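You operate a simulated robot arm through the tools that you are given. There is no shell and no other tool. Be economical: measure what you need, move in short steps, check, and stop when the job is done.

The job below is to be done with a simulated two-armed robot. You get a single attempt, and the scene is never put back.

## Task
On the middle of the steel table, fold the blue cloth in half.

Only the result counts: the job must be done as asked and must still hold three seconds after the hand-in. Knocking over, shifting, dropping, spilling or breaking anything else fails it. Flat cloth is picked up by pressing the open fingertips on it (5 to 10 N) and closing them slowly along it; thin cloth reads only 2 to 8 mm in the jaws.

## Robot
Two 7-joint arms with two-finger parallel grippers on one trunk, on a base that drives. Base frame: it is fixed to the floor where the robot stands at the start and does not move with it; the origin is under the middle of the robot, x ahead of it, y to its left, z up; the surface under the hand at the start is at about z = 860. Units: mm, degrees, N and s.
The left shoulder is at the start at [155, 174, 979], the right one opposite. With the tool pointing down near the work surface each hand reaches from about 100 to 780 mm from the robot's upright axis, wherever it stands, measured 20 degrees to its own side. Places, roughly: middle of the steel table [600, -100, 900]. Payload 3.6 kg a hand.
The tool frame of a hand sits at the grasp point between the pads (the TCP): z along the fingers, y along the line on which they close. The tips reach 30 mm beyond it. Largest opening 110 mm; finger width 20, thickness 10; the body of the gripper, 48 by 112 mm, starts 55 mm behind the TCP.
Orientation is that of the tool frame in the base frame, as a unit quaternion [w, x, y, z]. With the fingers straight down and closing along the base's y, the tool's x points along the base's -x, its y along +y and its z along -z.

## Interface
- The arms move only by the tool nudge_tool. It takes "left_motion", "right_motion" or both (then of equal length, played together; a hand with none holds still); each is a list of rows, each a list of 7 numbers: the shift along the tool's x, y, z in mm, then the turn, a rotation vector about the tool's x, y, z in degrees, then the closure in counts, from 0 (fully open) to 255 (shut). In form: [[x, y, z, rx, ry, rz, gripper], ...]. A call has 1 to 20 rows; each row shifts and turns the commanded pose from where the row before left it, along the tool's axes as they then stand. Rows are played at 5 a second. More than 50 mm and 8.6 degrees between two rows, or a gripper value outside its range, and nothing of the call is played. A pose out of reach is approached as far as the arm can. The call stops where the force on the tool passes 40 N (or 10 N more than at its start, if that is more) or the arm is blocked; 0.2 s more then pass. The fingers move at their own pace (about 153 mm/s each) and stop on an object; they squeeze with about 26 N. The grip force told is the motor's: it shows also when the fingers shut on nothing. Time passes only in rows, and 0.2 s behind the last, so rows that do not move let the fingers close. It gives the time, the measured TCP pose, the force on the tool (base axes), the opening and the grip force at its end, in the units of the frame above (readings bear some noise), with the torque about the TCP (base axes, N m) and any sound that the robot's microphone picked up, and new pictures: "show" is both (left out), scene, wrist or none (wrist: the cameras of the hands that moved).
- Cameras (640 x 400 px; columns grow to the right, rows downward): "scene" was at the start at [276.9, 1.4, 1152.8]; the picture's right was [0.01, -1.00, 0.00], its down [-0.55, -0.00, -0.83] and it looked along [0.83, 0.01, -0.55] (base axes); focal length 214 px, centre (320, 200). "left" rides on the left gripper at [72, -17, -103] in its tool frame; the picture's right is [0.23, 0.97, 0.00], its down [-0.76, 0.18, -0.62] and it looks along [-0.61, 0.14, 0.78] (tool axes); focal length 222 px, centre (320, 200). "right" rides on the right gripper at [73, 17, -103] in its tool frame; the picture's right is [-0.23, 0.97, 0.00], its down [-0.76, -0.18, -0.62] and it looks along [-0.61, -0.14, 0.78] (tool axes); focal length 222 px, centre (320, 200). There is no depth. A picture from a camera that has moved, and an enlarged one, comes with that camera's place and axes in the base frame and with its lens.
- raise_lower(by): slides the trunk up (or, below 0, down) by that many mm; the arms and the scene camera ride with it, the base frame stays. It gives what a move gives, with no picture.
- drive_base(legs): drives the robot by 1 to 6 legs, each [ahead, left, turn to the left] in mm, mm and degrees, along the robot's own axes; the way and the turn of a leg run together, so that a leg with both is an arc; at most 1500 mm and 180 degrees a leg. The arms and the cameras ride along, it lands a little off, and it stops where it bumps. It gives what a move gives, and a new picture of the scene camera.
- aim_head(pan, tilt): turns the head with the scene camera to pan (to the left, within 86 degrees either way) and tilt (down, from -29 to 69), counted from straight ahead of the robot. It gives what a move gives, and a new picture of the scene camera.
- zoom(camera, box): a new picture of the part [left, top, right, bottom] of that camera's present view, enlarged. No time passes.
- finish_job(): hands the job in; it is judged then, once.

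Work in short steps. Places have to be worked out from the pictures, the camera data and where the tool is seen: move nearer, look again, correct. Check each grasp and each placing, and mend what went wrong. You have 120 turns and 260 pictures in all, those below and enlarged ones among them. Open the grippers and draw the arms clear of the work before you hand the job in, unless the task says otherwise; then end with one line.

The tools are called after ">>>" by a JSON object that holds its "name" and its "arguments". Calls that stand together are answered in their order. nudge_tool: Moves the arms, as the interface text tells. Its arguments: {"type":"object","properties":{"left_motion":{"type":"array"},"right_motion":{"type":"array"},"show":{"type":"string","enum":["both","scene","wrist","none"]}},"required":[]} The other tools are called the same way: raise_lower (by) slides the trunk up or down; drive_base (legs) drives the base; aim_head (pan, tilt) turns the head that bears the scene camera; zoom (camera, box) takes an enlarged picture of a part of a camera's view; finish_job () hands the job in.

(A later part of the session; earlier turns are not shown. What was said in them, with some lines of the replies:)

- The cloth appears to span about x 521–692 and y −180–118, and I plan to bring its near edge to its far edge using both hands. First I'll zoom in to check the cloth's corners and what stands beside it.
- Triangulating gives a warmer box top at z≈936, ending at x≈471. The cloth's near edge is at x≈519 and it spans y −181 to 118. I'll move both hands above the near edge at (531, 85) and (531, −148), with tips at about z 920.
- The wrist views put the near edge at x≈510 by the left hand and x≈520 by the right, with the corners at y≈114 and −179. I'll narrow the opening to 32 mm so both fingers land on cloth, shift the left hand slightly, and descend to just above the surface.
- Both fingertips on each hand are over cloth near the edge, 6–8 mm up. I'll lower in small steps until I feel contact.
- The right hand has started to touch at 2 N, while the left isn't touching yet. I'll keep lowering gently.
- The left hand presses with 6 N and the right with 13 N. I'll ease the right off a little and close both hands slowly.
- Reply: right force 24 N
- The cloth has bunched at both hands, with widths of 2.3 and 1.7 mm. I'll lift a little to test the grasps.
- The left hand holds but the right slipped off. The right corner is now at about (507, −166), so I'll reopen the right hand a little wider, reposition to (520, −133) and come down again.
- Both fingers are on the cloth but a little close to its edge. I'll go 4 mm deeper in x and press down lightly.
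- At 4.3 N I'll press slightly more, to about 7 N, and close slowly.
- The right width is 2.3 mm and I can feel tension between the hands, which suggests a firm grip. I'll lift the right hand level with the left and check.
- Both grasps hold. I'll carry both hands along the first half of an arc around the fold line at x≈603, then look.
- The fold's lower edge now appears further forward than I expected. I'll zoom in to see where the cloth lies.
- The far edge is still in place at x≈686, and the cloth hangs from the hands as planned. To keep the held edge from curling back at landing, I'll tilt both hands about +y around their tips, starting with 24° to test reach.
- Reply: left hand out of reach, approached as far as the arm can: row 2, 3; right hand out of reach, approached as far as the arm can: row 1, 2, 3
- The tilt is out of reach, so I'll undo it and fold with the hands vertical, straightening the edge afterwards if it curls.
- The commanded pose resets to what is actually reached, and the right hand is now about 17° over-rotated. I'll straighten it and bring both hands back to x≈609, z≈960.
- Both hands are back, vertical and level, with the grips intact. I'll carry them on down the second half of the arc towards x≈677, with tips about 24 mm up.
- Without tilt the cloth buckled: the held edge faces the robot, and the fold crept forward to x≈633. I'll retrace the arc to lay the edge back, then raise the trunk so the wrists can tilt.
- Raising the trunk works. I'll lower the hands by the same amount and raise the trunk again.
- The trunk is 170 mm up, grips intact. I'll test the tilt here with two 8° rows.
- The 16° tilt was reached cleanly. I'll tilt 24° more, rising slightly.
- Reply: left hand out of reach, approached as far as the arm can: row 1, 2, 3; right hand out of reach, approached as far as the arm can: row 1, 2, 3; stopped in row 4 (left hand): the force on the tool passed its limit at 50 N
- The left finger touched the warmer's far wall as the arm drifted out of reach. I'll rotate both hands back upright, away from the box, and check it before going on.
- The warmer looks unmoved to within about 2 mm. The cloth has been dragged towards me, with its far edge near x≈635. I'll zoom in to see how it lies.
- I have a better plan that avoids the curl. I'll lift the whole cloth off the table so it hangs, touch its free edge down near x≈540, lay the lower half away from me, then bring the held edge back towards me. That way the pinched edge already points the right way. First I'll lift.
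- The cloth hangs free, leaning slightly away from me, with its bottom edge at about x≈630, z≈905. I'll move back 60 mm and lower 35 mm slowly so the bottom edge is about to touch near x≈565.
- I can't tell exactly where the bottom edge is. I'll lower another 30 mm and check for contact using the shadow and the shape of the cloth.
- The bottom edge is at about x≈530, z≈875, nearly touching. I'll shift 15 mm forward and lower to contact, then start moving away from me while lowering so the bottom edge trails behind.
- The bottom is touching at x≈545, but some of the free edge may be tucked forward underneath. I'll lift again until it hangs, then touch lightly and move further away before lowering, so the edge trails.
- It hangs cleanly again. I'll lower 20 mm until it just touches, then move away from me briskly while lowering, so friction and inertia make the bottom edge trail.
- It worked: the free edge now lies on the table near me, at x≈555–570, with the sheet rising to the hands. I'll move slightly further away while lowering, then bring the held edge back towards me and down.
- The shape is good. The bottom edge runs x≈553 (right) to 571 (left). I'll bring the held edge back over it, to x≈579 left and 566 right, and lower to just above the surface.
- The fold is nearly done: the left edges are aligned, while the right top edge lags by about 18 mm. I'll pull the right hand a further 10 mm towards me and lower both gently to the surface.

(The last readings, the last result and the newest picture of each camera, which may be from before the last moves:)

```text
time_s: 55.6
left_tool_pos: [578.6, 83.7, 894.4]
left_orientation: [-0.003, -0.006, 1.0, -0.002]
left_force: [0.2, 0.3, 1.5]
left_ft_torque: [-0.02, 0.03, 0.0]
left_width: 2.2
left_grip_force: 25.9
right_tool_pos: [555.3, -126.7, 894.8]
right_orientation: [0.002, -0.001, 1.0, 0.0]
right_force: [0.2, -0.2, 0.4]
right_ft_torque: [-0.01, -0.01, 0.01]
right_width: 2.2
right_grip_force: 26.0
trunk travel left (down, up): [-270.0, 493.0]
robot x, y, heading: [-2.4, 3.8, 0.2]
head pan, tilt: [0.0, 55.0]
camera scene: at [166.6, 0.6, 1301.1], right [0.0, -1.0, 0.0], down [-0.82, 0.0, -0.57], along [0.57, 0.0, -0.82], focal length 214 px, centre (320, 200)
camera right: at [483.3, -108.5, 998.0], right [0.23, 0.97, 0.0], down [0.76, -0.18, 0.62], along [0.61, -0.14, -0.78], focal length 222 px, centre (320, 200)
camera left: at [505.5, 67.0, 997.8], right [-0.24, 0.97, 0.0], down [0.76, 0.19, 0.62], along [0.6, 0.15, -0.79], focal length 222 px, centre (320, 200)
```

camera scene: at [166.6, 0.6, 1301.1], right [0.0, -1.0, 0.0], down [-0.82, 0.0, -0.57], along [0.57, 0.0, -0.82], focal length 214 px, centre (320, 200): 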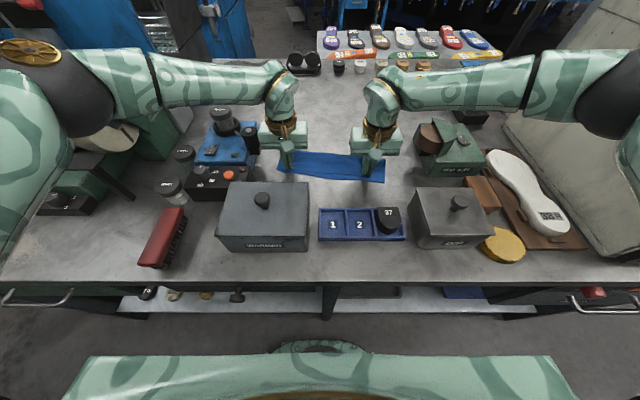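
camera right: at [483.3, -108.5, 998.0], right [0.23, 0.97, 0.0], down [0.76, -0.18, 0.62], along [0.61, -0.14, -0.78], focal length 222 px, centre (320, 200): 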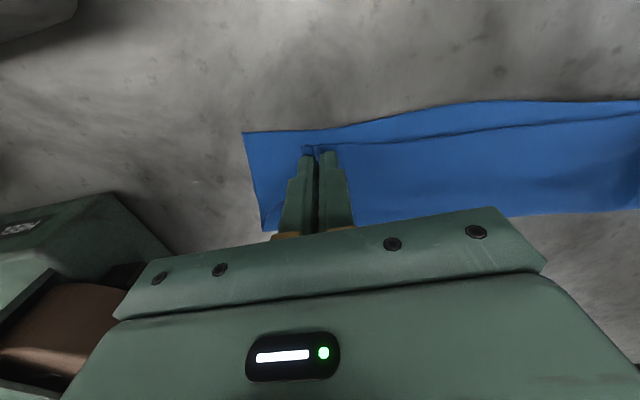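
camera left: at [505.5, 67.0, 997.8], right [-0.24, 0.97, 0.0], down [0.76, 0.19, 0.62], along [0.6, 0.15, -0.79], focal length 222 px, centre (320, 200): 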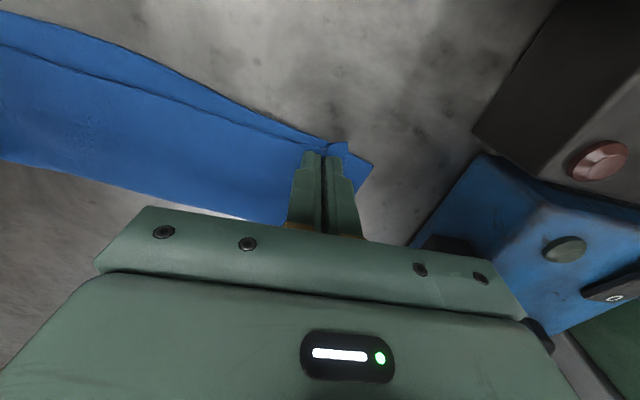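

The bottom layer follows the top, so dragging won't help any more. I'll lower 1 mm and open both grippers slowly so the bunched cloth spreads.

>>> {"name": "nudge_tool", "arguments": {"left_motion": [[0, 0, 0, 0, 0, 0, 250], [0, 0, 0, 0, 0, 0, 240], [0, 0, 0, 0, 0, 0, 225], [0, 0, 0, 0, 0, 0, 205], [0, 0, 0, 0, 0, 0, 185], [0, 0, 0, 0, 0, 0, 185], [0, 0, -15, 0, 0, 0, 185], [0, 0, -20, 0, 0, 0, 185], [0, 0, -25, 0, 0, 0, 185], [0, 0, -30, 0, 0, 0, 185], [0, 0, 0, 0, 0, 0, 185]], "right_motion": [[0, 0, 1, 0, 0, 0, 250], [0, 0, 0, 0, 0, 0, 240], [0, 0, 0, 0, 0, 0, 225], [0, 0, 0, 0, 0, 0, 205], [0, 0, 0, 0, 0, 0, 185], [0, 0, 0, 0, 0, 0, 185], [0, 0, -15, 0, 0, 0, 185], [0, 0, -20, 0, 0, 0, 185], [0, 0, -25, 0, 0, 0, 185], [0, 0, -30, 0, 0, 0, 185], [0, 0, 0, 0, 0, 0, 185]]}}

>>> {"name": "zoom", "arguments": {"camera": "scene", "box": [230, 100, 430, 225]}}

```text
time_s: 58.0
left_tool_pos: [576.4, 84.1, 984.2]
left_orientation: [-0.004, -0.006, 1.0, -0.001]
left_force: [1.0, 0.5, 0.5]
left_ft_torque: [-0.01, -0.05, 0.04]
left_width: 30.4
left_grip_force: 0.1
right_tool_pos: [554.6, -127.0, 982.7]
right_orientation: [0.001, 0.001, 1.0, 0.0]
right_force: [-1.1, 0.1, -0.1]
right_ft_torque: [0.02, 0.01, 0.01]
right_width: 30.3
right_grip_force: 0.1
trunk travel left (down, up): [-270.0, 493.0]
robot x, y, heading: [0.9, 1.1, 0.1]
head pan, tilt: [0.0, 55.0]
camera scene: at [167.3, 0.5, 1300.9], right [0.0, -1.0, 0.0], down [-0.82, 0.0, -0.57], along [0.57, 0.0, -0.82], focal length 214 px, centre (320, 200)
camera right: at [481.7, -109.8, 1086.8], right [0.23, 0.97, 0.0], down [0.76, -0.18, 0.62], along [0.61, -0.14, -0.78], focal length 222 px, centre (320, 200)
camera left: at [504.8, 67.1, 1087.8], right [-0.24, 0.97, 0.0], down [0.76, 0.19, 0.62], along [0.6, 0.15, -0.79], focal length 222 px, centre (320, 200)
```

scene: 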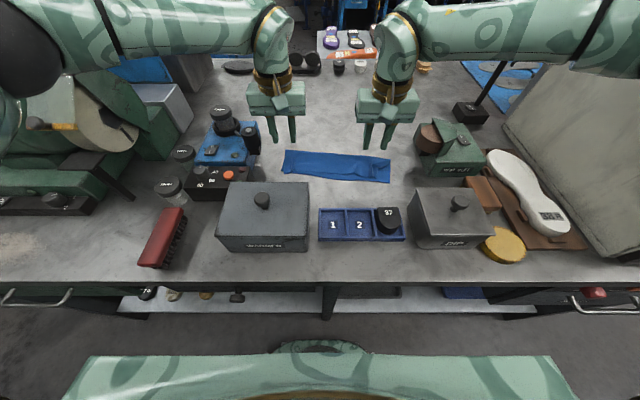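
right: 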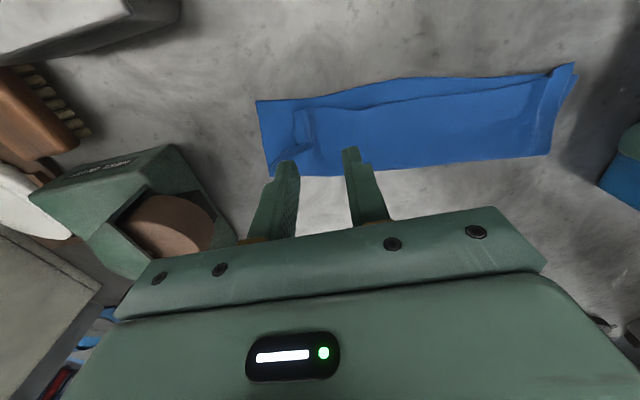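
left: 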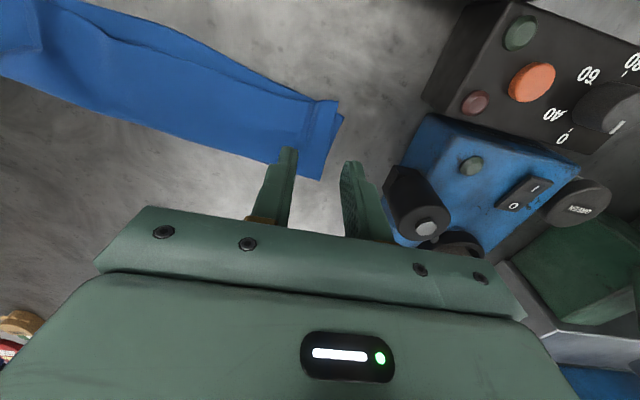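

```text
3.20 times, centred on (330, 162) of scene
camera zoom: at [167.3, 0.5, 1300.9], right [0.0, -1.0, 0.0], down [-0.82, 0.0, -0.57], along [0.57, 0.0, -0.82], focal length 686 px, centre (288, 320)
```

zoom: 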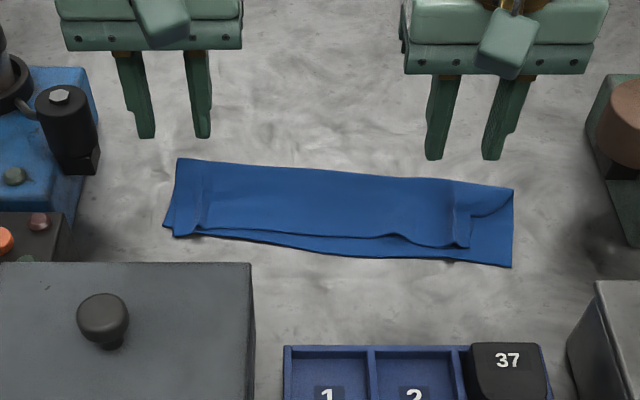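

The cloth is folded, but the top layer's right corner looks bunched or tucked, about 30–40 mm short. I'll look closer.

>>> {"name": "zoom", "arguments": {"camera": "right", "box": [240, 50, 600, 190]}}

>>> {"name": "zoom", "arguments": {"camera": "scene", "box": [350, 145, 400, 190]}}

```text
1.78 times, centred on (420, 120) of right
camera zoom: at [481.7, -109.8, 1086.8], right [0.23, 0.97, 0.0], down [0.76, -0.18, 0.62], along [0.61, -0.14, -0.78], focal length 395 px, centre (142, 342)
```

zoom: 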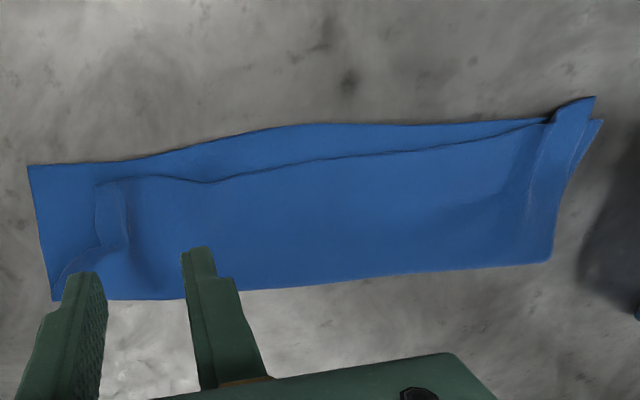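

```text
8.89 times, centred on (375, 168) of scene
camera zoom: at [167.3, 0.5, 1300.9], right [0.0, -1.0, 0.0], down [-0.82, 0.0, -0.57], along [0.57, 0.0, -0.82], focal length 1906 px, centre (-169, 489)
```

zoom: 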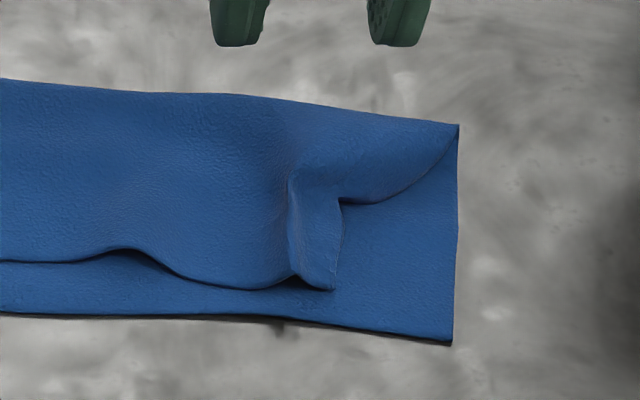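

The top-right corner is only bunched: it's at about (544, −151) and should be near (524, −183). I'll lower the right hand so its fingers straddle the ridge, press lightly, then spread them to pull the pleat out.

>>> {"name": "nudge_tool", "arguments": {"right_motion": [[-2, 1, 25, 0, 0, 0, 185], [0, 0, 25, 0, 0, 0, 185], [0, 0, 20, 0, 0, 0, 185], [0, 0, 14, 0, 0, 0, 185], [0, 0, 3, 0, 0, 0, 185], [0, 0, 1.5, 0, 0, 0, 185], [0, 0, 0, 0, 0, 0, 185]], "show": "wrist"}}

```text
time_s: 59.6
left_tool_pos: [576.1, 83.3, 984.4]
left_orientation: [-0.003, -0.005, 1.0, -0.002]
left_force: [0.4, -0.5, -0.7]
left_ft_torque: [-0.01, 0.01, 0.0]
left_width: 30.3
left_grip_force: 0.0
right_tool_pos: [556.5, -125.0, 894.8]
right_orientation: [0.001, 0.0, 1.0, 0.0]
right_force: [0.2, -0.3, 0.5]
right_ft_torque: [-0.02, -0.01, 0.02]
right_width: 30.3
right_grip_force: 0.0
trunk travel left (down, up): [-270.0, 493.0]
robot x, y, heading: [-2.7, 0.3, -0.0]
head pan, tilt: [0.0, 55.0]
camera right: at [483.9, -106.6, 998.3], right [0.23, 0.97, 0.0], down [0.76, -0.18, 0.62], along [0.61, -0.14, -0.78], focal length 222 px, centre (320, 200)
```

right: 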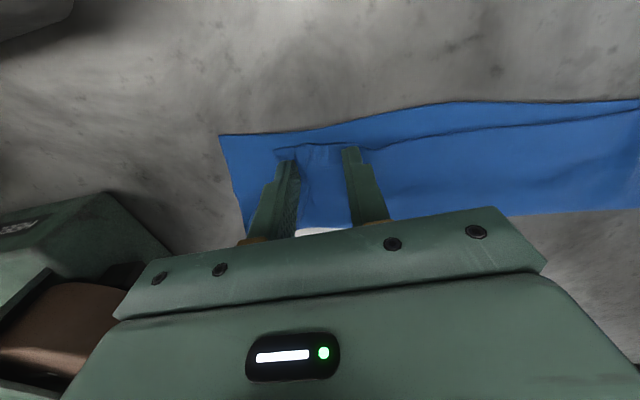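

The outer finger sits on the bunched strip. I'll press down a little and spread while shifting right, so the inner finger stays as the anchor.

>>> {"name": "nudge_tool", "arguments": {"right_motion": [[0, 0, 1, 0, 0, 0, 185], [0, 0, 0.8, 0, 0, 0, 185], [0.5, -2, 0, 0, 0, 0, 176], [0.5, -2, 0, 0, 0, 0, 167], [1, -2, 0, 0, 0, 0, 158], [1, -2, 0, 0, 0, 0, 149], [1, -2, 0, 0, 0, 0, 140], [1, -2, 0, 0, 0, 0, 131], [0, 0, 0, 0, 0, 0, 131]], "show": "wrist"}}

```text
time_s: 61.6
left_tool_pos: [575.8, 84.5, 984.7]
left_orientation: [-0.003, -0.005, 1.0, -0.002]
left_force: [-0.9, -0.8, -0.5]
left_ft_torque: [0.01, -0.02, 0.0]
left_width: 30.4
left_grip_force: 0.2
right_tool_pos: [551.1, -137.9, 892.9]
right_orientation: [0.001, 0.0, 1.0, -0.001]
right_force: [0.6, -0.1, 2.0]
right_ft_torque: [-0.06, 0.0, 0.02]
right_width: 53.3
right_grip_force: 0.1
trunk travel left (down, up): [-270.0, 493.0]
robot x, y, heading: [2.6, 1.5, 0.2]
head pan, tilt: [0.0, 55.0]
camera right: at [479.1, -120.1, 996.7], right [0.23, 0.97, 0.0], down [0.76, -0.18, 0.62], along [0.61, -0.14, -0.78], focal length 222 px, centre (320, 200)
```

right: 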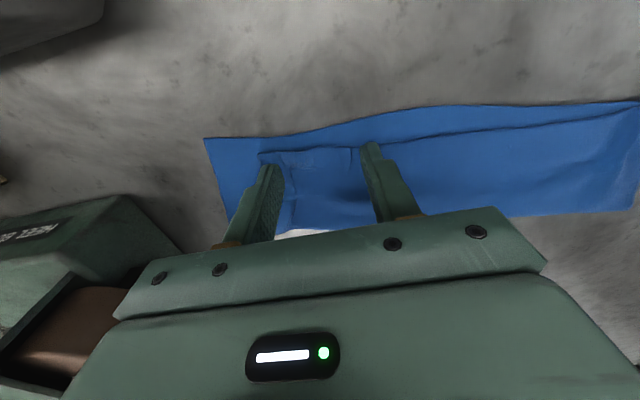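

The ridge opened somewhat, though the bottom layer may have slid along with it. I'll lift off and look.

>>> {"name": "nudge_tool", "arguments": {"right_motion": [[0, 0, -15, 0, 0, 0, 131], [0, 0, -35, 0, 0, 0, 131], [0, 0, -40, 0, 0, 0, 131], [0, 0, 0, 0, 0, 0, 131]], "show": "wrist"}}

>>> {"name": "zoom", "arguments": {"camera": "scene", "box": [270, 135, 410, 195]}}

```text
time_s: 62.6
left_tool_pos: [578.4, 82.9, 984.0]
left_orientation: [-0.003, -0.005, 1.0, -0.002]
left_force: [0.4, -0.2, 0.1]
left_ft_torque: [0.02, -0.01, -0.03]
left_width: 30.4
left_grip_force: 0.1
right_tool_pos: [550.0, -137.2, 980.1]
right_orientation: [0.0, 0.0, 1.0, 0.0]
right_force: [-0.1, 0.6, 0.2]
right_ft_torque: [0.03, -0.01, -0.02]
right_width: 53.3
right_grip_force: 0.0
trunk travel left (down, up): [-270.0, 493.0]
robot x, y, heading: [4.2, -2.4, -0.0]
head pan, tilt: [0.0, 55.0]
camera right: at [477.9, -119.2, 1083.6], right [0.23, 0.97, 0.0], down [0.76, -0.18, 0.62], along [0.61, -0.14, -0.78], focal length 222 px, centre (320, 200)
```

right: 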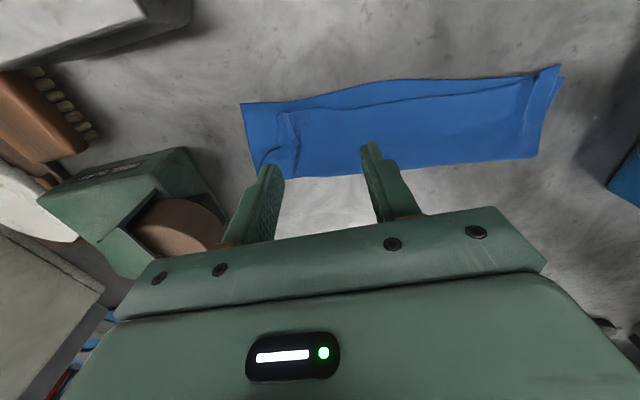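

```text
4.57 times, centred on (340, 165) of scene
camera zoom: at [167.1, 0.5, 1301.0], right [0.0, -1.0, 0.0], down [-0.82, 0.0, -0.57], along [0.57, 0.0, -0.82], focal length 980 px, centre (229, 360)
```

zoom: 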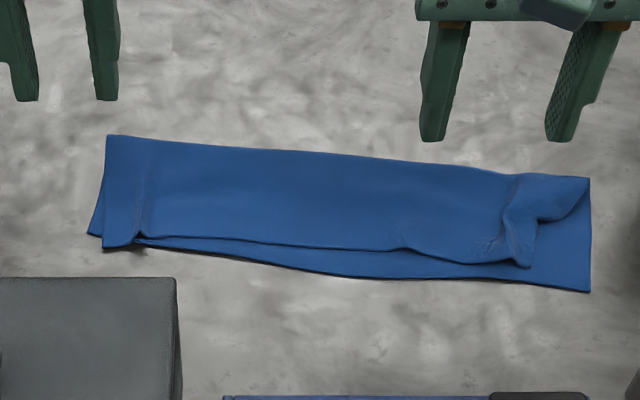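

The whole cloth slid about 20 mm right and the bunch remains. I'll anchor the middle of the cloth with the closed left hand, then drag only the bunched strip at about (556, −172) outward with the closed right hand. First I'll position both above.

>>> {"name": "nudge_tool", "arguments": {"left_motion": [[-2, -23, 0, 0, 0, 0, 255], [-2, -23, 0, 0, 0, 0, 255], [-2, -23, 20, 0, 0, 0, 255], [0, -23, 25, 0, 0, 0, 255], [0, 0, 25, 0, 0, 0, 255], [0, 0, 14, 0, 0, 0, 255], [0, 0, 0, 0, 0, 0, 255]], "right_motion": [[-3, -18, 0, 0, 0, 0, 255], [-3, -18, 0, 0, 0, 0, 255], [0, 0, 20, 0, 0, 0, 255], [0, 0, 20, 0, 0, 0, 255], [0, 0, 20, 0, 0, 0, 255], [0, 0, 14, 0, 0, 0, 255], [0, 0, 0, 0, 0, 0, 255]]}}

```text
time_s: 64.2
left_tool_pos: [586.2, -9.7, 897.6]
left_orientation: [-0.003, -0.005, 1.0, -0.001]
left_force: [-0.4, 0.6, 0.1]
left_ft_torque: [-0.01, 0.02, -0.02]
left_width: 0.0
left_grip_force: 25.7
right_tool_pos: [557.8, -174.5, 908.6]
right_orientation: [0.001, 0.0, 1.0, 0.0]
right_force: [-1.0, -0.5, 0.0]
right_ft_torque: [0.01, -0.02, 0.04]
right_width: 0.1
right_grip_force: 25.6
trunk travel left (down, up): [-270.0, 493.0]
robot x, y, heading: [3.4, -0.7, 0.1]
head pan, tilt: [0.0, 55.0]
camera scene: at [166.5, 0.6, 1301.2], right [0.0, -1.0, 0.0], down [-0.82, 0.0, -0.57], along [0.57, 0.0, -0.82], focal length 214 px, centre (320, 200)
camera right: at [485.9, -156.4, 1011.1], right [0.23, 0.97, 0.0], down [0.76, -0.18, 0.62], along [0.61, -0.14, -0.78], focal length 222 px, centre (320, 200)
camera left: at [514.0, -27.2, 1001.9], right [-0.24, 0.97, 0.0], down [0.76, 0.19, 0.62], along [0.6, 0.15, -0.79], focal length 222 px, centre (320, 200)
```

scene: 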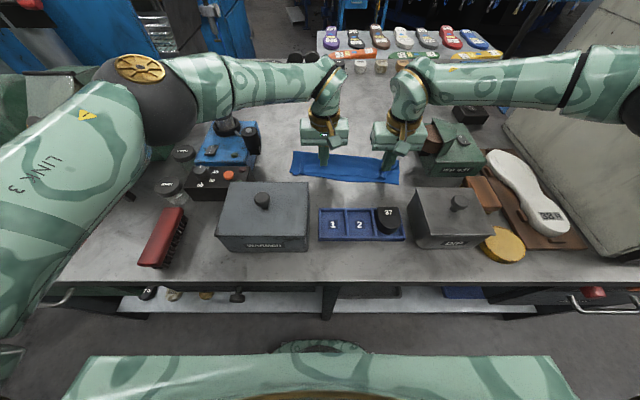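
right: 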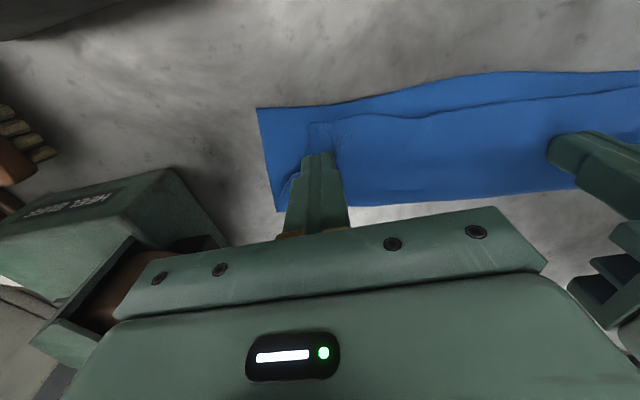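
left: 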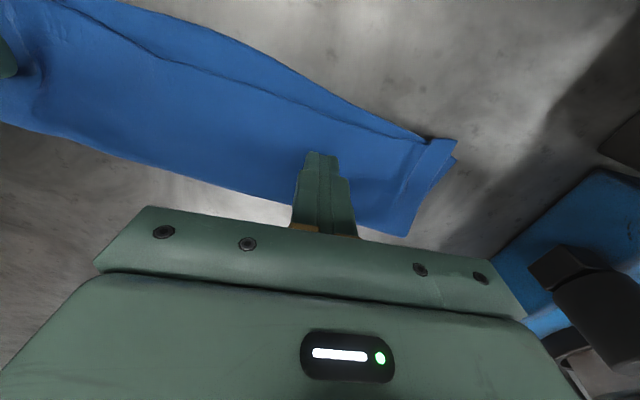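

Positions look right. I'll press the left anchor down and lower the right onto the strip, 6 mm closer to the edge.

>>> {"name": "nudge_tool", "arguments": {"left_motion": [[0, 0, 3, 0, 0, 0, 255], [0, 0, 1.5, 0, 0, 0, 255], [0, 0, 1, 0, 0, 0, 255], [0, 0, 0.5, 0, 0, 0, 255], [0, 0, 0, 0, 0, 0, 255]], "right_motion": [[6, 0, 6, 0, 0, 0, 255], [0, 0, 4, 0, 0, 0, 255], [0, 0, 3, 0, 0, 0, 255], [0, 0, 1, 0, 0, 0, 255], [0, 0, 0, 0, 0, 0, 255]], "show": "none"}}

```text
time_s: 65.4
left_tool_pos: [585.8, -8.3, 891.9]
left_orientation: [-0.002, -0.006, 1.0, -0.001]
left_force: [-0.2, 0.1, 0.0]
left_ft_torque: [0.01, 0.0, 0.01]
left_width: 0.0
left_grip_force: 26.2
right_tool_pos: [551.4, -175.3, 894.4]
right_orientation: [0.001, 0.0, 1.0, 0.0]
right_force: [-0.2, 0.0, 0.2]
right_ft_torque: [0.02, 0.0, 0.0]
right_width: 0.1
right_grip_force: 25.6
trunk travel left (down, up): [-270.0, 493.0]
robot x, y, heading: [0.5, -3.2, 0.1]
head pan, tilt: [0.0, 55.0]
```

There's no contact yet, so I'll continue in small steps.

>>> {"name": "nudge_tool", "arguments": {"left_motion": [[0, 0, 0.7, 0, 0, 0, 255], [0, 0, 0.7, 0, 0, 0, 255], [0, 0, 0, 0, 0, 0, 255]], "right_motion": [[0, 0, 1, 0, 0, 0, 255], [0, 0, 0.5, 0, 0, 0, 255], [0, 0, 0, 0, 0, 0, 255]], "show": "none"}}

```text
time_s: 66.2
left_tool_pos: [584.5, -8.2, 891.7]
left_orientation: [-0.001, -0.004, 1.0, -0.002]
left_force: [0.6, 0.1, 3.1]
left_ft_torque: [0.03, -0.04, 0.01]
left_width: 0.0
left_grip_force: 26.7
right_tool_pos: [553.2, -173.5, 893.7]
right_orientation: [0.001, 0.001, 1.0, 0.001]
right_force: [0.3, -0.4, 3.9]
right_ft_torque: [0.01, -0.02, 0.02]
right_width: 0.0
right_grip_force: 26.3
trunk travel left (down, up): [-270.0, 493.0]
robot x, y, heading: [2.4, -3.5, -0.1]
head pan, tilt: [0.0, 55.0]
```

Both hands are in contact. I'll press the left harder as an anchor, then drag the right outward slowly and lift it off.

>>> {"name": "nudge_tool", "arguments": {"left_motion": [[0, 0, 0.7, 0, 0, 0, 255], [0, 0, 0.3, 0, 0, 0, 255], [0, 0, 0, 0, 0, 0, 255], [0, 0, 0, 0, 0, 0, 255], [0, 0, 0, 0, 0, 0, 255], [0, 0, 0, 0, 0, 0, 255], [0, 0, 0, 0, 0, 0, 255], [0, 0, 0, 0, 0, 0, 255], [0, 0, 0, 0, 0, 0, 255], [0, 0, 0, 0, 0, 0, 255], [0, 0, 0, 0, 0, 0, 255]], "right_motion": [[0, 0, 0, 0, 0, 0, 255], [0, 0, 0, 0, 0, 0, 255], [1, -4, 0, 0, 0, 0, 255], [1.5, -4, 0, 0, 0, 0, 255], [1.5, -4, 0, 0, 0, 0, 255], [2, -4, 0, 0, 0, 0, 255], [2, -4, 0, 0, 0, 0, 255], [2, -4, 0, 0, 0, 0, 255], [2, -4, 0, 0, 0, 0, 255], [0, 0, 0, 0, 0, 0, 255], [0, 0, 0, 0, 0, 0, 255]], "show": "wrist"}}

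>>> {"name": "zoom", "arguments": {"camera": "scene", "box": [270, 135, 430, 205]}}

```text
time_s: 68.6
left_tool_pos: [584.9, -6.5, 890.7]
left_orientation: [-0.002, -0.005, 1.0, -0.002]
left_force: [1.3, -0.5, 19.5]
left_ft_torque: [0.0, -0.06, 0.01]
left_width: 0.0
left_grip_force: 26.3
right_tool_pos: [538.9, -201.1, 893.1]
right_orientation: [0.001, 0.001, 1.0, -0.001]
right_force: [-0.2, 0.8, 1.1]
right_ft_torque: [0.05, 0.0, -0.01]
right_width: 0.1
right_grip_force: 25.7
trunk travel left (down, up): [-270.0, 493.0]
robot x, y, heading: [1.2, 3.0, 0.2]
head pan, tilt: [0.0, 55.0]
camera right: at [466.4, -183.5, 996.7], right [0.23, 0.97, 0.0], down [0.76, -0.18, 0.62], along [0.61, -0.14, -0.78], focal length 222 px, centre (320, 200)
camera left: at [511.7, -25.2, 995.3], right [-0.24, 0.97, 0.0], down [0.76, 0.19, 0.62], along [0.6, 0.15, -0.78], focal length 222 px, centre (320, 200)
```

right: 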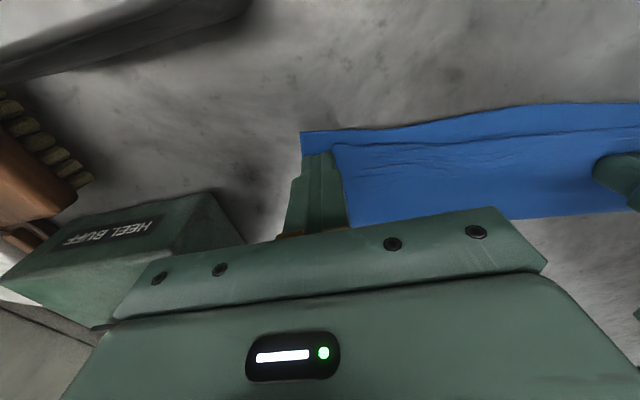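
left: 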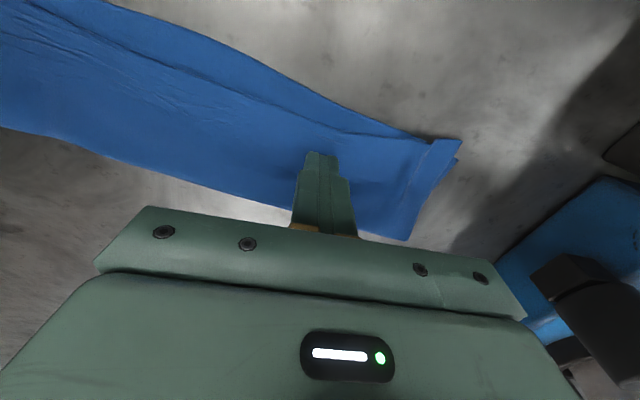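

```text
4.00 times, centred on (350, 170) of scene
camera zoom: at [165.0, 0.5, 1301.4], right [0.0, -1.0, 0.0], down [-0.82, 0.0, -0.57], along [0.57, 0.0, -0.82], focal length 858 px, centre (200, 320)
```

zoom: 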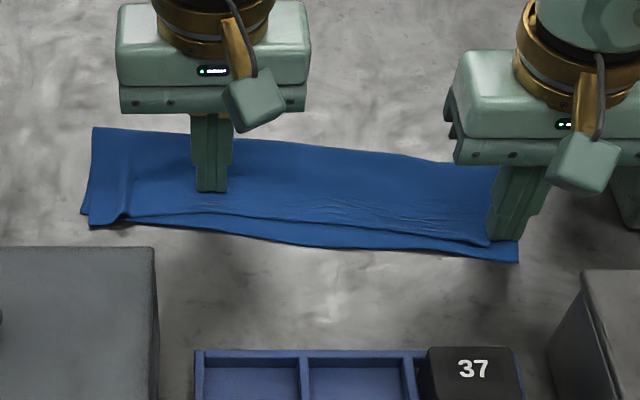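

The pleat has been pulled flat. I'll lift both hands and inspect.

>>> {"name": "nudge_tool", "arguments": {"left_motion": [[0, 0, -15, 0, 0, 0, 255], [0, 0, -35, 0, 0, 0, 255], [0, 0, -40, 0, 0, 0, 255], [0, 0, 0, 0, 0, 0, 255]], "right_motion": [[0, 0, -15, 0, 0, 0, 255], [0, 0, -35, 0, 0, 0, 255], [0, 0, -40, 0, 0, 0, 255], [0, 0, 0, 0, 0, 0, 255]], "show": "wrist"}}

>>> {"name": "zoom", "arguments": {"camera": "scene", "box": [270, 135, 410, 205]}}

```text
time_s: 69.6
left_tool_pos: [585.0, -8.8, 982.2]
left_orientation: [-0.004, -0.005, 1.0, -0.001]
left_force: [0.5, -0.9, -0.1]
left_ft_torque: [-0.01, 0.06, -0.02]
left_width: 0.0
left_grip_force: 26.3
right_tool_pos: [541.8, -201.4, 982.9]
right_orientation: [0.0, 0.001, 1.0, 0.001]
right_force: [0.4, 0.9, -0.7]
right_ft_torque: [-0.01, 0.01, -0.02]
right_width: 0.1
right_grip_force: 26.1
trunk travel left (down, up): [-270.0, 493.0]
robot x, y, heading: [-1.6, -1.3, -0.1]
head pan, tilt: [0.0, 55.0]
camera right: at [469.6, -183.0, 1086.4], right [0.23, 0.97, 0.0], down [0.76, -0.18, 0.62], along [0.61, -0.14, -0.78], focal length 222 px, centre (320, 200)
camera left: at [513.1, -25.3, 1085.9], right [-0.24, 0.97, 0.0], down [0.76, 0.19, 0.62], along [0.6, 0.15, -0.79], focal length 222 px, centre (320, 200)
```

right: 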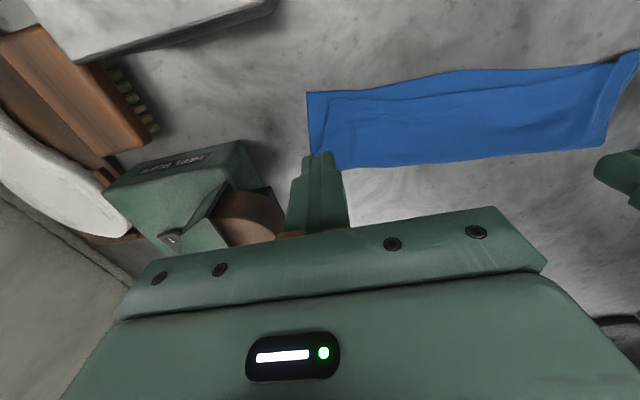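
left: 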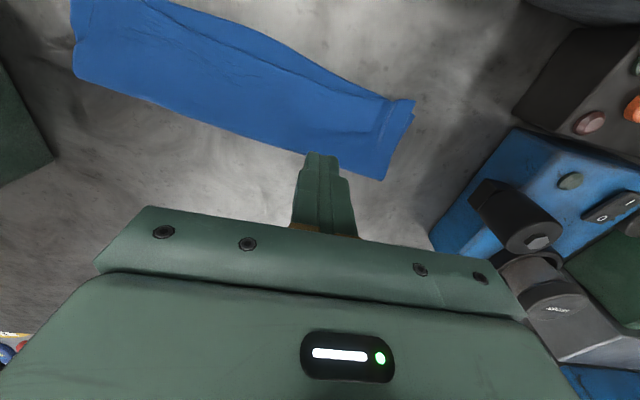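

```text
4.57 times, centred on (340, 170) of scene
camera zoom: at [167.3, 0.3, 1300.9], right [0.0, -1.0, 0.0], down [-0.82, 0.0, -0.57], along [0.57, 0.0, -0.82], focal length 980 px, centre (229, 337)
```

zoom: 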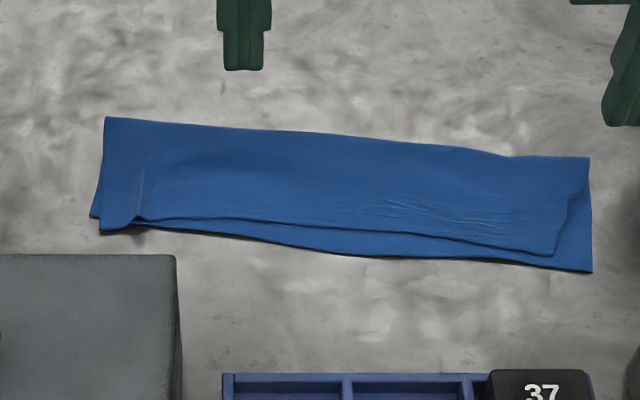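

The fold is much better. The top-right corner is still about 21 mm short, so I'll do one more anchored pull, pressing at (543, −181).

>>> {"name": "nudge_tool", "arguments": {"left_motion": [[0, 0, 35, 0, 0, 0, 255], [0, 0, 35, 0, 0, 0, 255], [0, 0, 15, 0, 0, 0, 255], [0, 0, 4, 0, 0, 0, 255], [0, 0, 2, 0, 0, 0, 255], [0, 0, 0, 0, 0, 0, 255]], "right_motion": [[-1, 20, 0, 0, 0, 0, 255], [0, 0, 35, 0, 0, 0, 255], [0, 0, 35, 0, 0, 0, 255], [0, 0, 15, 0, 0, 0, 255], [0, 0, 4, 0, 0, 0, 255], [0, 0, 0, 0, 0, 0, 255]], "show": "none"}}

```text
time_s: 71.0
left_tool_pos: [584.4, -9.1, 892.8]
left_orientation: [-0.002, -0.005, 1.0, -0.002]
left_force: [0.1, -0.3, 2.8]
left_ft_torque: [-0.04, 0.01, 0.0]
left_width: 0.0
left_grip_force: 25.5
right_tool_pos: [541.6, -182.1, 894.6]
right_orientation: [0.001, 0.001, 1.0, 0.001]
right_force: [0.2, -0.3, 4.0]
right_ft_torque: [-0.03, 0.01, 0.0]
right_width: 0.0
right_grip_force: 26.1
trunk travel left (down, up): [-270.0, 493.0]
robot x, y, heading: [1.9, -1.8, -0.1]
head pan, tilt: [0.0, 55.0]
```

Both hands are in light contact. I'll press the anchor, pull the corner outward, then lift off.

>>> {"name": "nudge_tool", "arguments": {"left_motion": [[0, 0, 0.7, 0, 0, 0, 255], [0, 0, 0.5, 0, 0, 0, 255], [0, 0, 0, 0, 0, 0, 255], [0, 0, 0, 0, 0, 0, 255], [0, 0, 0, 0, 0, 0, 255], [0, 0, 0, 0, 0, 0, 255], [0, 0, 0, 0, 0, 0, 255], [0, 0, 0, 0, 0, 0, 255], [0, 0, -15, 0, 0, 0, 255], [0, 0, -35, 0, 0, 0, 255], [0, 0, -40, 0, 0, 0, 255], [0, 0, 0, 0, 0, 0, 255]], "right_motion": [[0, 0, 0, 0, 0, 0, 255], [0, 0, 0, 0, 0, 0, 255], [1.5, -4, 0, 0, 0, 0, 255], [1.5, -4, 0, 0, 0, 0, 255], [1.5, -4, 0, 0, 0, 0, 255], [1.5, -4, 0, 0, 0, 0, 255], [1.5, -4, 0, 0, 0, 0, 255], [0, 0, 0, 0, 0, 0, 255], [0, 0, -15, 0, 0, 0, 255], [0, 0, -35, 0, 0, 0, 255], [0, 0, -40, 0, 0, 0, 255], [0, 0, 0, 0, 0, 0, 255]], "show": "none"}}

>>> {"name": "zoom", "arguments": {"camera": "scene", "box": [270, 135, 410, 205]}}

```text
time_s: 73.6
left_tool_pos: [587.8, -9.4, 978.2]
left_orientation: [-0.004, -0.006, 1.0, -0.002]
left_force: [-0.3, -0.1, 0.3]
left_ft_torque: [-0.04, 0.01, 0.01]
left_width: 0.2
left_grip_force: 26.1
right_tool_pos: [535.3, -203.4, 986.2]
right_orientation: [0.001, 0.001, 1.0, 0.001]
right_force: [0.3, 0.2, -0.2]
right_ft_torque: [0.02, -0.03, 0.01]
right_width: 0.0
right_grip_force: 26.1
trunk travel left (down, up): [-270.0, 493.0]
robot x, y, heading: [-2.2, 0.9, 0.0]
head pan, tilt: [0.0, 55.0]
```

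```text
4.57 times, centred on (340, 170) of scene
camera zoom: at [167.3, 0.3, 1300.9], right [0.0, -1.0, 0.0], down [-0.82, 0.0, -0.57], along [0.57, 0.0, -0.82], focal length 980 px, centre (229, 337)
```

zoom: 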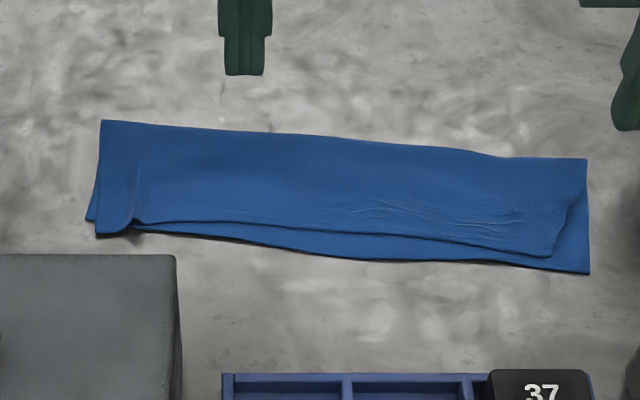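

There was no further change on the right. Now the same trick on the left: I'll anchor with the right hand at about (575, −70) and press the left hand on the small left ridge at (562, 66).

>>> {"name": "nudge_tool", "arguments": {"left_motion": [[5, 25, 0, 0, 0, 0, 255], [10, 25, 0, 0, 0, 0, 255], [10, 25, 0, 0, 0, 0, 255], [0, 0, 0, 0, 0, 0, 255], [0, 0, 35, 0, 0, 0, 255], [0, 0, 35, 0, 0, 0, 255], [0, 0, 10, 0, 0, 0, 255], [0, 0, 2, 0, 0, 0, 255], [0, 0, 0, 0, 0, 0, 255]], "right_motion": [[-10, 27, 0, 0, 0, 0, 255], [-10, 27, 0, 0, 0, 0, 255], [-10, 27, 0, 0, 0, 0, 255], [-10, 27, 0, 0, 0, 0, 255], [0, 25, 35, 0, 0, 0, 255], [0, 0, 35, 0, 0, 0, 255], [0, 0, 18, 0, 0, 0, 255], [0, 0, 4, 0, 0, 0, 255], [0, 0, 0, 0, 0, 0, 255]]}}

```text
time_s: 75.6
left_tool_pos: [560.0, 64.0, 895.2]
left_orientation: [-0.002, -0.005, 1.0, -0.001]
left_force: [1.1, 0.8, -0.6]
left_ft_torque: [-0.02, 0.02, 0.0]
left_width: 0.2
left_grip_force: 26.2
right_tool_pos: [574.5, -68.7, 892.2]
right_orientation: [0.002, 0.0, 1.0, 0.002]
right_force: [0.5, 0.9, 5.6]
right_ft_torque: [0.02, -0.01, -0.01]
right_width: 0.0
right_grip_force: 26.6
trunk travel left (down, up): [-270.0, 493.0]
robot x, y, heading: [-1.1, 0.2, 0.1]
head pan, tilt: [0.0, 55.0]
camera scene: at [166.2, 0.8, 1301.3], right [0.0, -1.0, 0.0], down [-0.82, 0.0, -0.57], along [0.57, 0.0, -0.82], focal length 214 px, centre (320, 200)
camera right: at [501.6, -51.5, 995.3], right [0.23, 0.97, 0.0], down [0.76, -0.18, 0.63], along [0.61, -0.14, -0.78], focal length 222 px, centre (320, 200)
camera left: at [487.1, 47.5, 999.2], right [-0.24, 0.97, 0.0], down [0.76, 0.19, 0.62], along [0.6, 0.15, -0.79], focal length 222 px, centre (320, 200)
```

scene: 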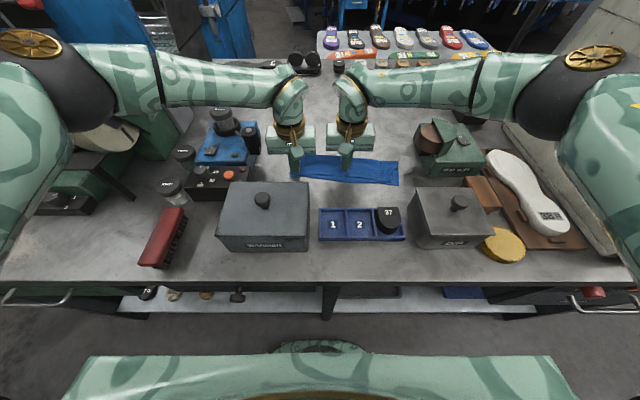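
right: 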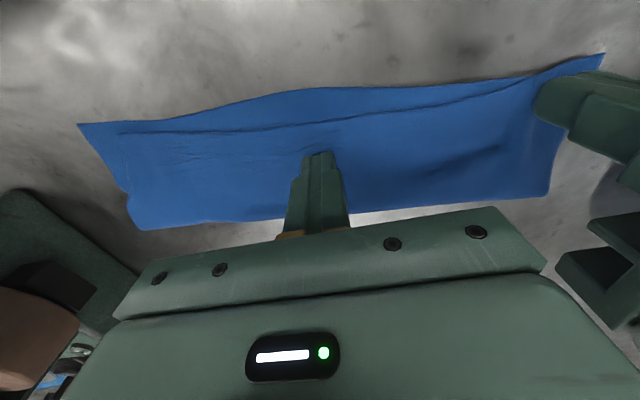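
left: 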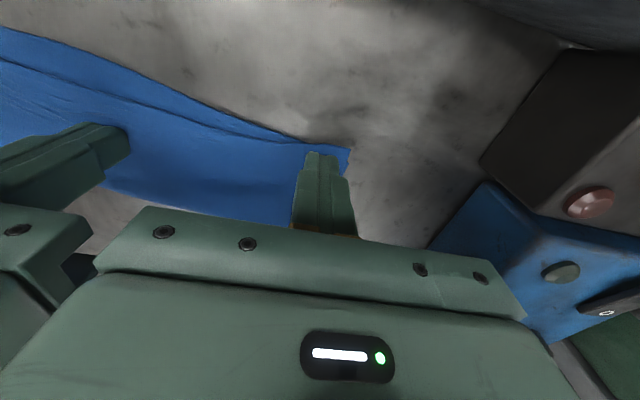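

The right hand anchors at 5.6 N and the left is just above the strip. I'll lower the left onto it, pull outward and slightly away from me, then lift both.

>>> {"name": "nudge_tool", "arguments": {"left_motion": [[0, 0, 1, 0, 0, 0, 255], [0, 0, 1, 0, 0, 0, 255], [0, 0, 0.5, 0, 0, 0, 255], [-1, 4, 0, 0, 0, 0, 255], [-2, 4, 0, 0, 0, 0, 255], [-2, 4, 0, 0, 0, 0, 255], [-2, 4, 0, 0, 0, 0, 255], [-2, 3, 0, 0, 0, 0, 255], [0, 0, 0, 0, 0, 0, 255], [0, 0, -15, 0, 0, 0, 255], [0, 0, -35, 0, 0, 0, 255], [0, 0, -40, 0, 0, 0, 255], [0, 0, 0, 0, 0, 0, 255]], "right_motion": [[0, 0, 0.4, 0, 0, 0, 255], [0, 0, 0, 0, 0, 0, 255], [0, 0, 0, 0, 0, 0, 255], [0, 0, 0, 0, 0, 0, 255], [0, 0, 0, 0, 0, 0, 255], [0, 0, 0, 0, 0, 0, 255], [0, 0, 0, 0, 0, 0, 255], [0, 0, 0, 0, 0, 0, 255], [0, 0, 0, 0, 0, 0, 255], [0, 0, -15, 0, 0, 0, 255], [0, 0, -35, 0, 0, 0, 255], [0, 0, -40, 0, 0, 0, 255], [0, 0, 0, 0, 0, 0, 255]], "show": "none"}}

>>> {"name": "zoom", "arguments": {"camera": "scene", "box": [270, 135, 410, 205]}}

```text
time_s: 78.4
left_tool_pos: [571.1, 85.3, 983.1]
left_orientation: [-0.004, -0.005, 1.0, -0.002]
left_force: [-0.5, 0.1, 1.1]
left_ft_torque: [-0.02, 0.02, 0.03]
left_width: 0.0
left_grip_force: 26.5
right_tool_pos: [574.9, -69.3, 981.4]
right_orientation: [0.0, 0.001, 1.0, 0.0]
right_force: [0.6, -0.4, 0.6]
right_ft_torque: [0.05, 0.02, 0.0]
right_width: 0.2
right_grip_force: 26.1
trunk travel left (down, up): [-270.0, 493.0]
robot x, y, heading: [-3.2, 3.7, -0.0]
head pan, tilt: [0.0, 55.0]
```

```text
4.57 times, centred on (340, 170) of scene
camera zoom: at [167.4, 0.5, 1300.9], right [0.0, -1.0, 0.0], down [-0.82, 0.0, -0.57], along [0.57, 0.0, -0.82], focal length 980 px, centre (229, 337)
```

zoom: 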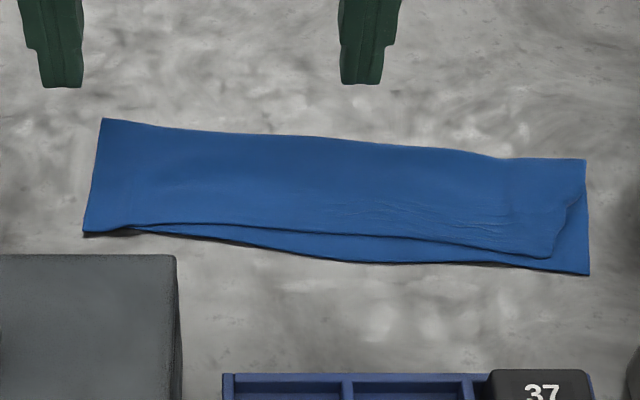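

The left corners now align, and the cloth lies flat and folded in half; the right corner is about 20 mm short, with some fine wrinkles. I'll open the grippers, raise both arms and draw them back clear of the work, then take a last look.

>>> {"name": "nudge_tool", "arguments": {"left_motion": [[0, 0, -40, 0, 0, 0, 200], [0, 0, -40, 0, 0, 0, 100], [0, 0, -30, 0, 0, 0, 0], [40, 15, 0, 0, 0, 0, 0], [40, 15, 0, 0, 0, 0, 0], [40, 15, 0, 0, 0, 0, 0], [40, 15, 0, 0, 0, 0, 0], [0, 0, 0, 0, 0, 0, 0]], "right_motion": [[0, 0, -40, 0, 0, 0, 200], [0, 0, -40, 0, 0, 0, 100], [0, 0, -30, 0, 0, 0, 0], [40, -35, 0, 0, 0, 0, 0], [40, -35, 0, 0, 0, 0, 0], [40, -35, 0, 0, 0, 0, 0], [40, -35, 0, 0, 0, 0, 0], [0, 0, 0, 0, 0, 0, 0]], "show": "scene"}}

>>> {"name": "zoom", "arguments": {"camera": "scene", "box": [200, 120, 480, 270]}}

```text
refused: row 4 steps farther than a row can; nothing moved
```

```text
2.29 times, centred on (340, 195) of scene
camera zoom: at [167.4, 0.5, 1300.9], right [0.0, -1.0, 0.0], down [-0.82, 0.0, -0.57], along [0.57, 0.0, -0.82], focal length 490 px, centre (274, 211)
```

zoom: 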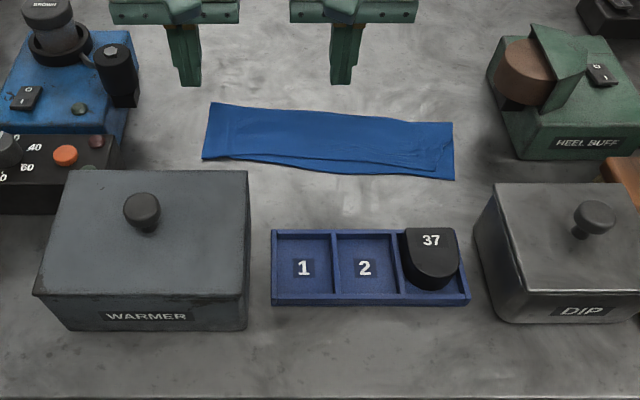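

The move was refused because one row stepped too far. I'll retract with smaller steps.

>>> {"name": "nudge_tool", "arguments": {"left_motion": [[0, 0, -40, 0, 0, 0, 200], [0, 0, -40, 0, 0, 0, 100], [0, 0, -30, 0, 0, 0, 0], [30, 15, 0, 0, 0, 0, 0], [30, 15, 0, 0, 0, 0, 0], [30, 15, 0, 0, 0, 0, 0], [30, 15, 0, 0, 0, 0, 0], [30, 15, 0, 0, 0, 0, 0], [0, 0, 0, 0, 0, 0, 0]], "right_motion": [[0, 0, -40, 0, 0, 0, 200], [0, 0, -40, 0, 0, 0, 100], [0, 0, -30, 0, 0, 0, 0], [30, -28, 0, 0, 0, 0, 0], [30, -28, 0, 0, 0, 0, 0], [30, -28, 0, 0, 0, 0, 0], [30, -28, 0, 0, 0, 0, 0], [30, -28, 0, 0, 0, 0, 0], [0, 0, 0, 0, 0, 0, 0]], "show": "scene"}}

```text
time_s: 80.4
left_tool_pos: [418.5, 161.3, 1094.3]
left_orientation: [-0.003, -0.006, 1.0, -0.001]
left_force: [0.3, 0.0, 0.2]
left_ft_torque: [-0.03, 0.01, 0.0]
left_width: 110.1
left_grip_force: 0.0
right_tool_pos: [420.6, -210.9, 1090.1]
right_orientation: [0.001, 0.0, 1.0, 0.001]
right_force: [0.3, -0.4, 0.0]
right_ft_torque: [-0.01, 0.0, -0.01]
right_width: 110.1
right_grip_force: 0.0
trunk travel left (down, up): [-270.0, 493.0]
robot x, y, heading: [-3.8, -1.7, 0.3]
head pan, tilt: [0.0, 55.0]
camera scene: at [167.4, 0.8, 1300.9], right [0.0, -1.0, 0.0], down [-0.82, 0.0, -0.57], along [0.57, 0.0, -0.82], focal length 214 px, centre (320, 200)
```

scene: 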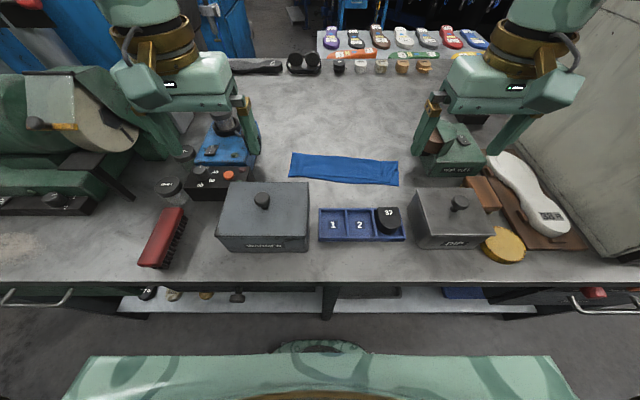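

The cloth is folded in the middle of the table, nothing else looks out of place, and the arms are clear with grippers open. I'm handing in.

>>> {"name": "finish_job", "arguments": {}}

```text
The job is handed in.
```

I folded the blue cloth in half on the middle of the steel table and handed the job in; the left corners line up, but the top layer's right corner is about 20 mm short, the near edges are up to about 15 mm apart, and my left gripper bumped the warmer box once (about 50 N, no visible shift beyond about 2 mm).
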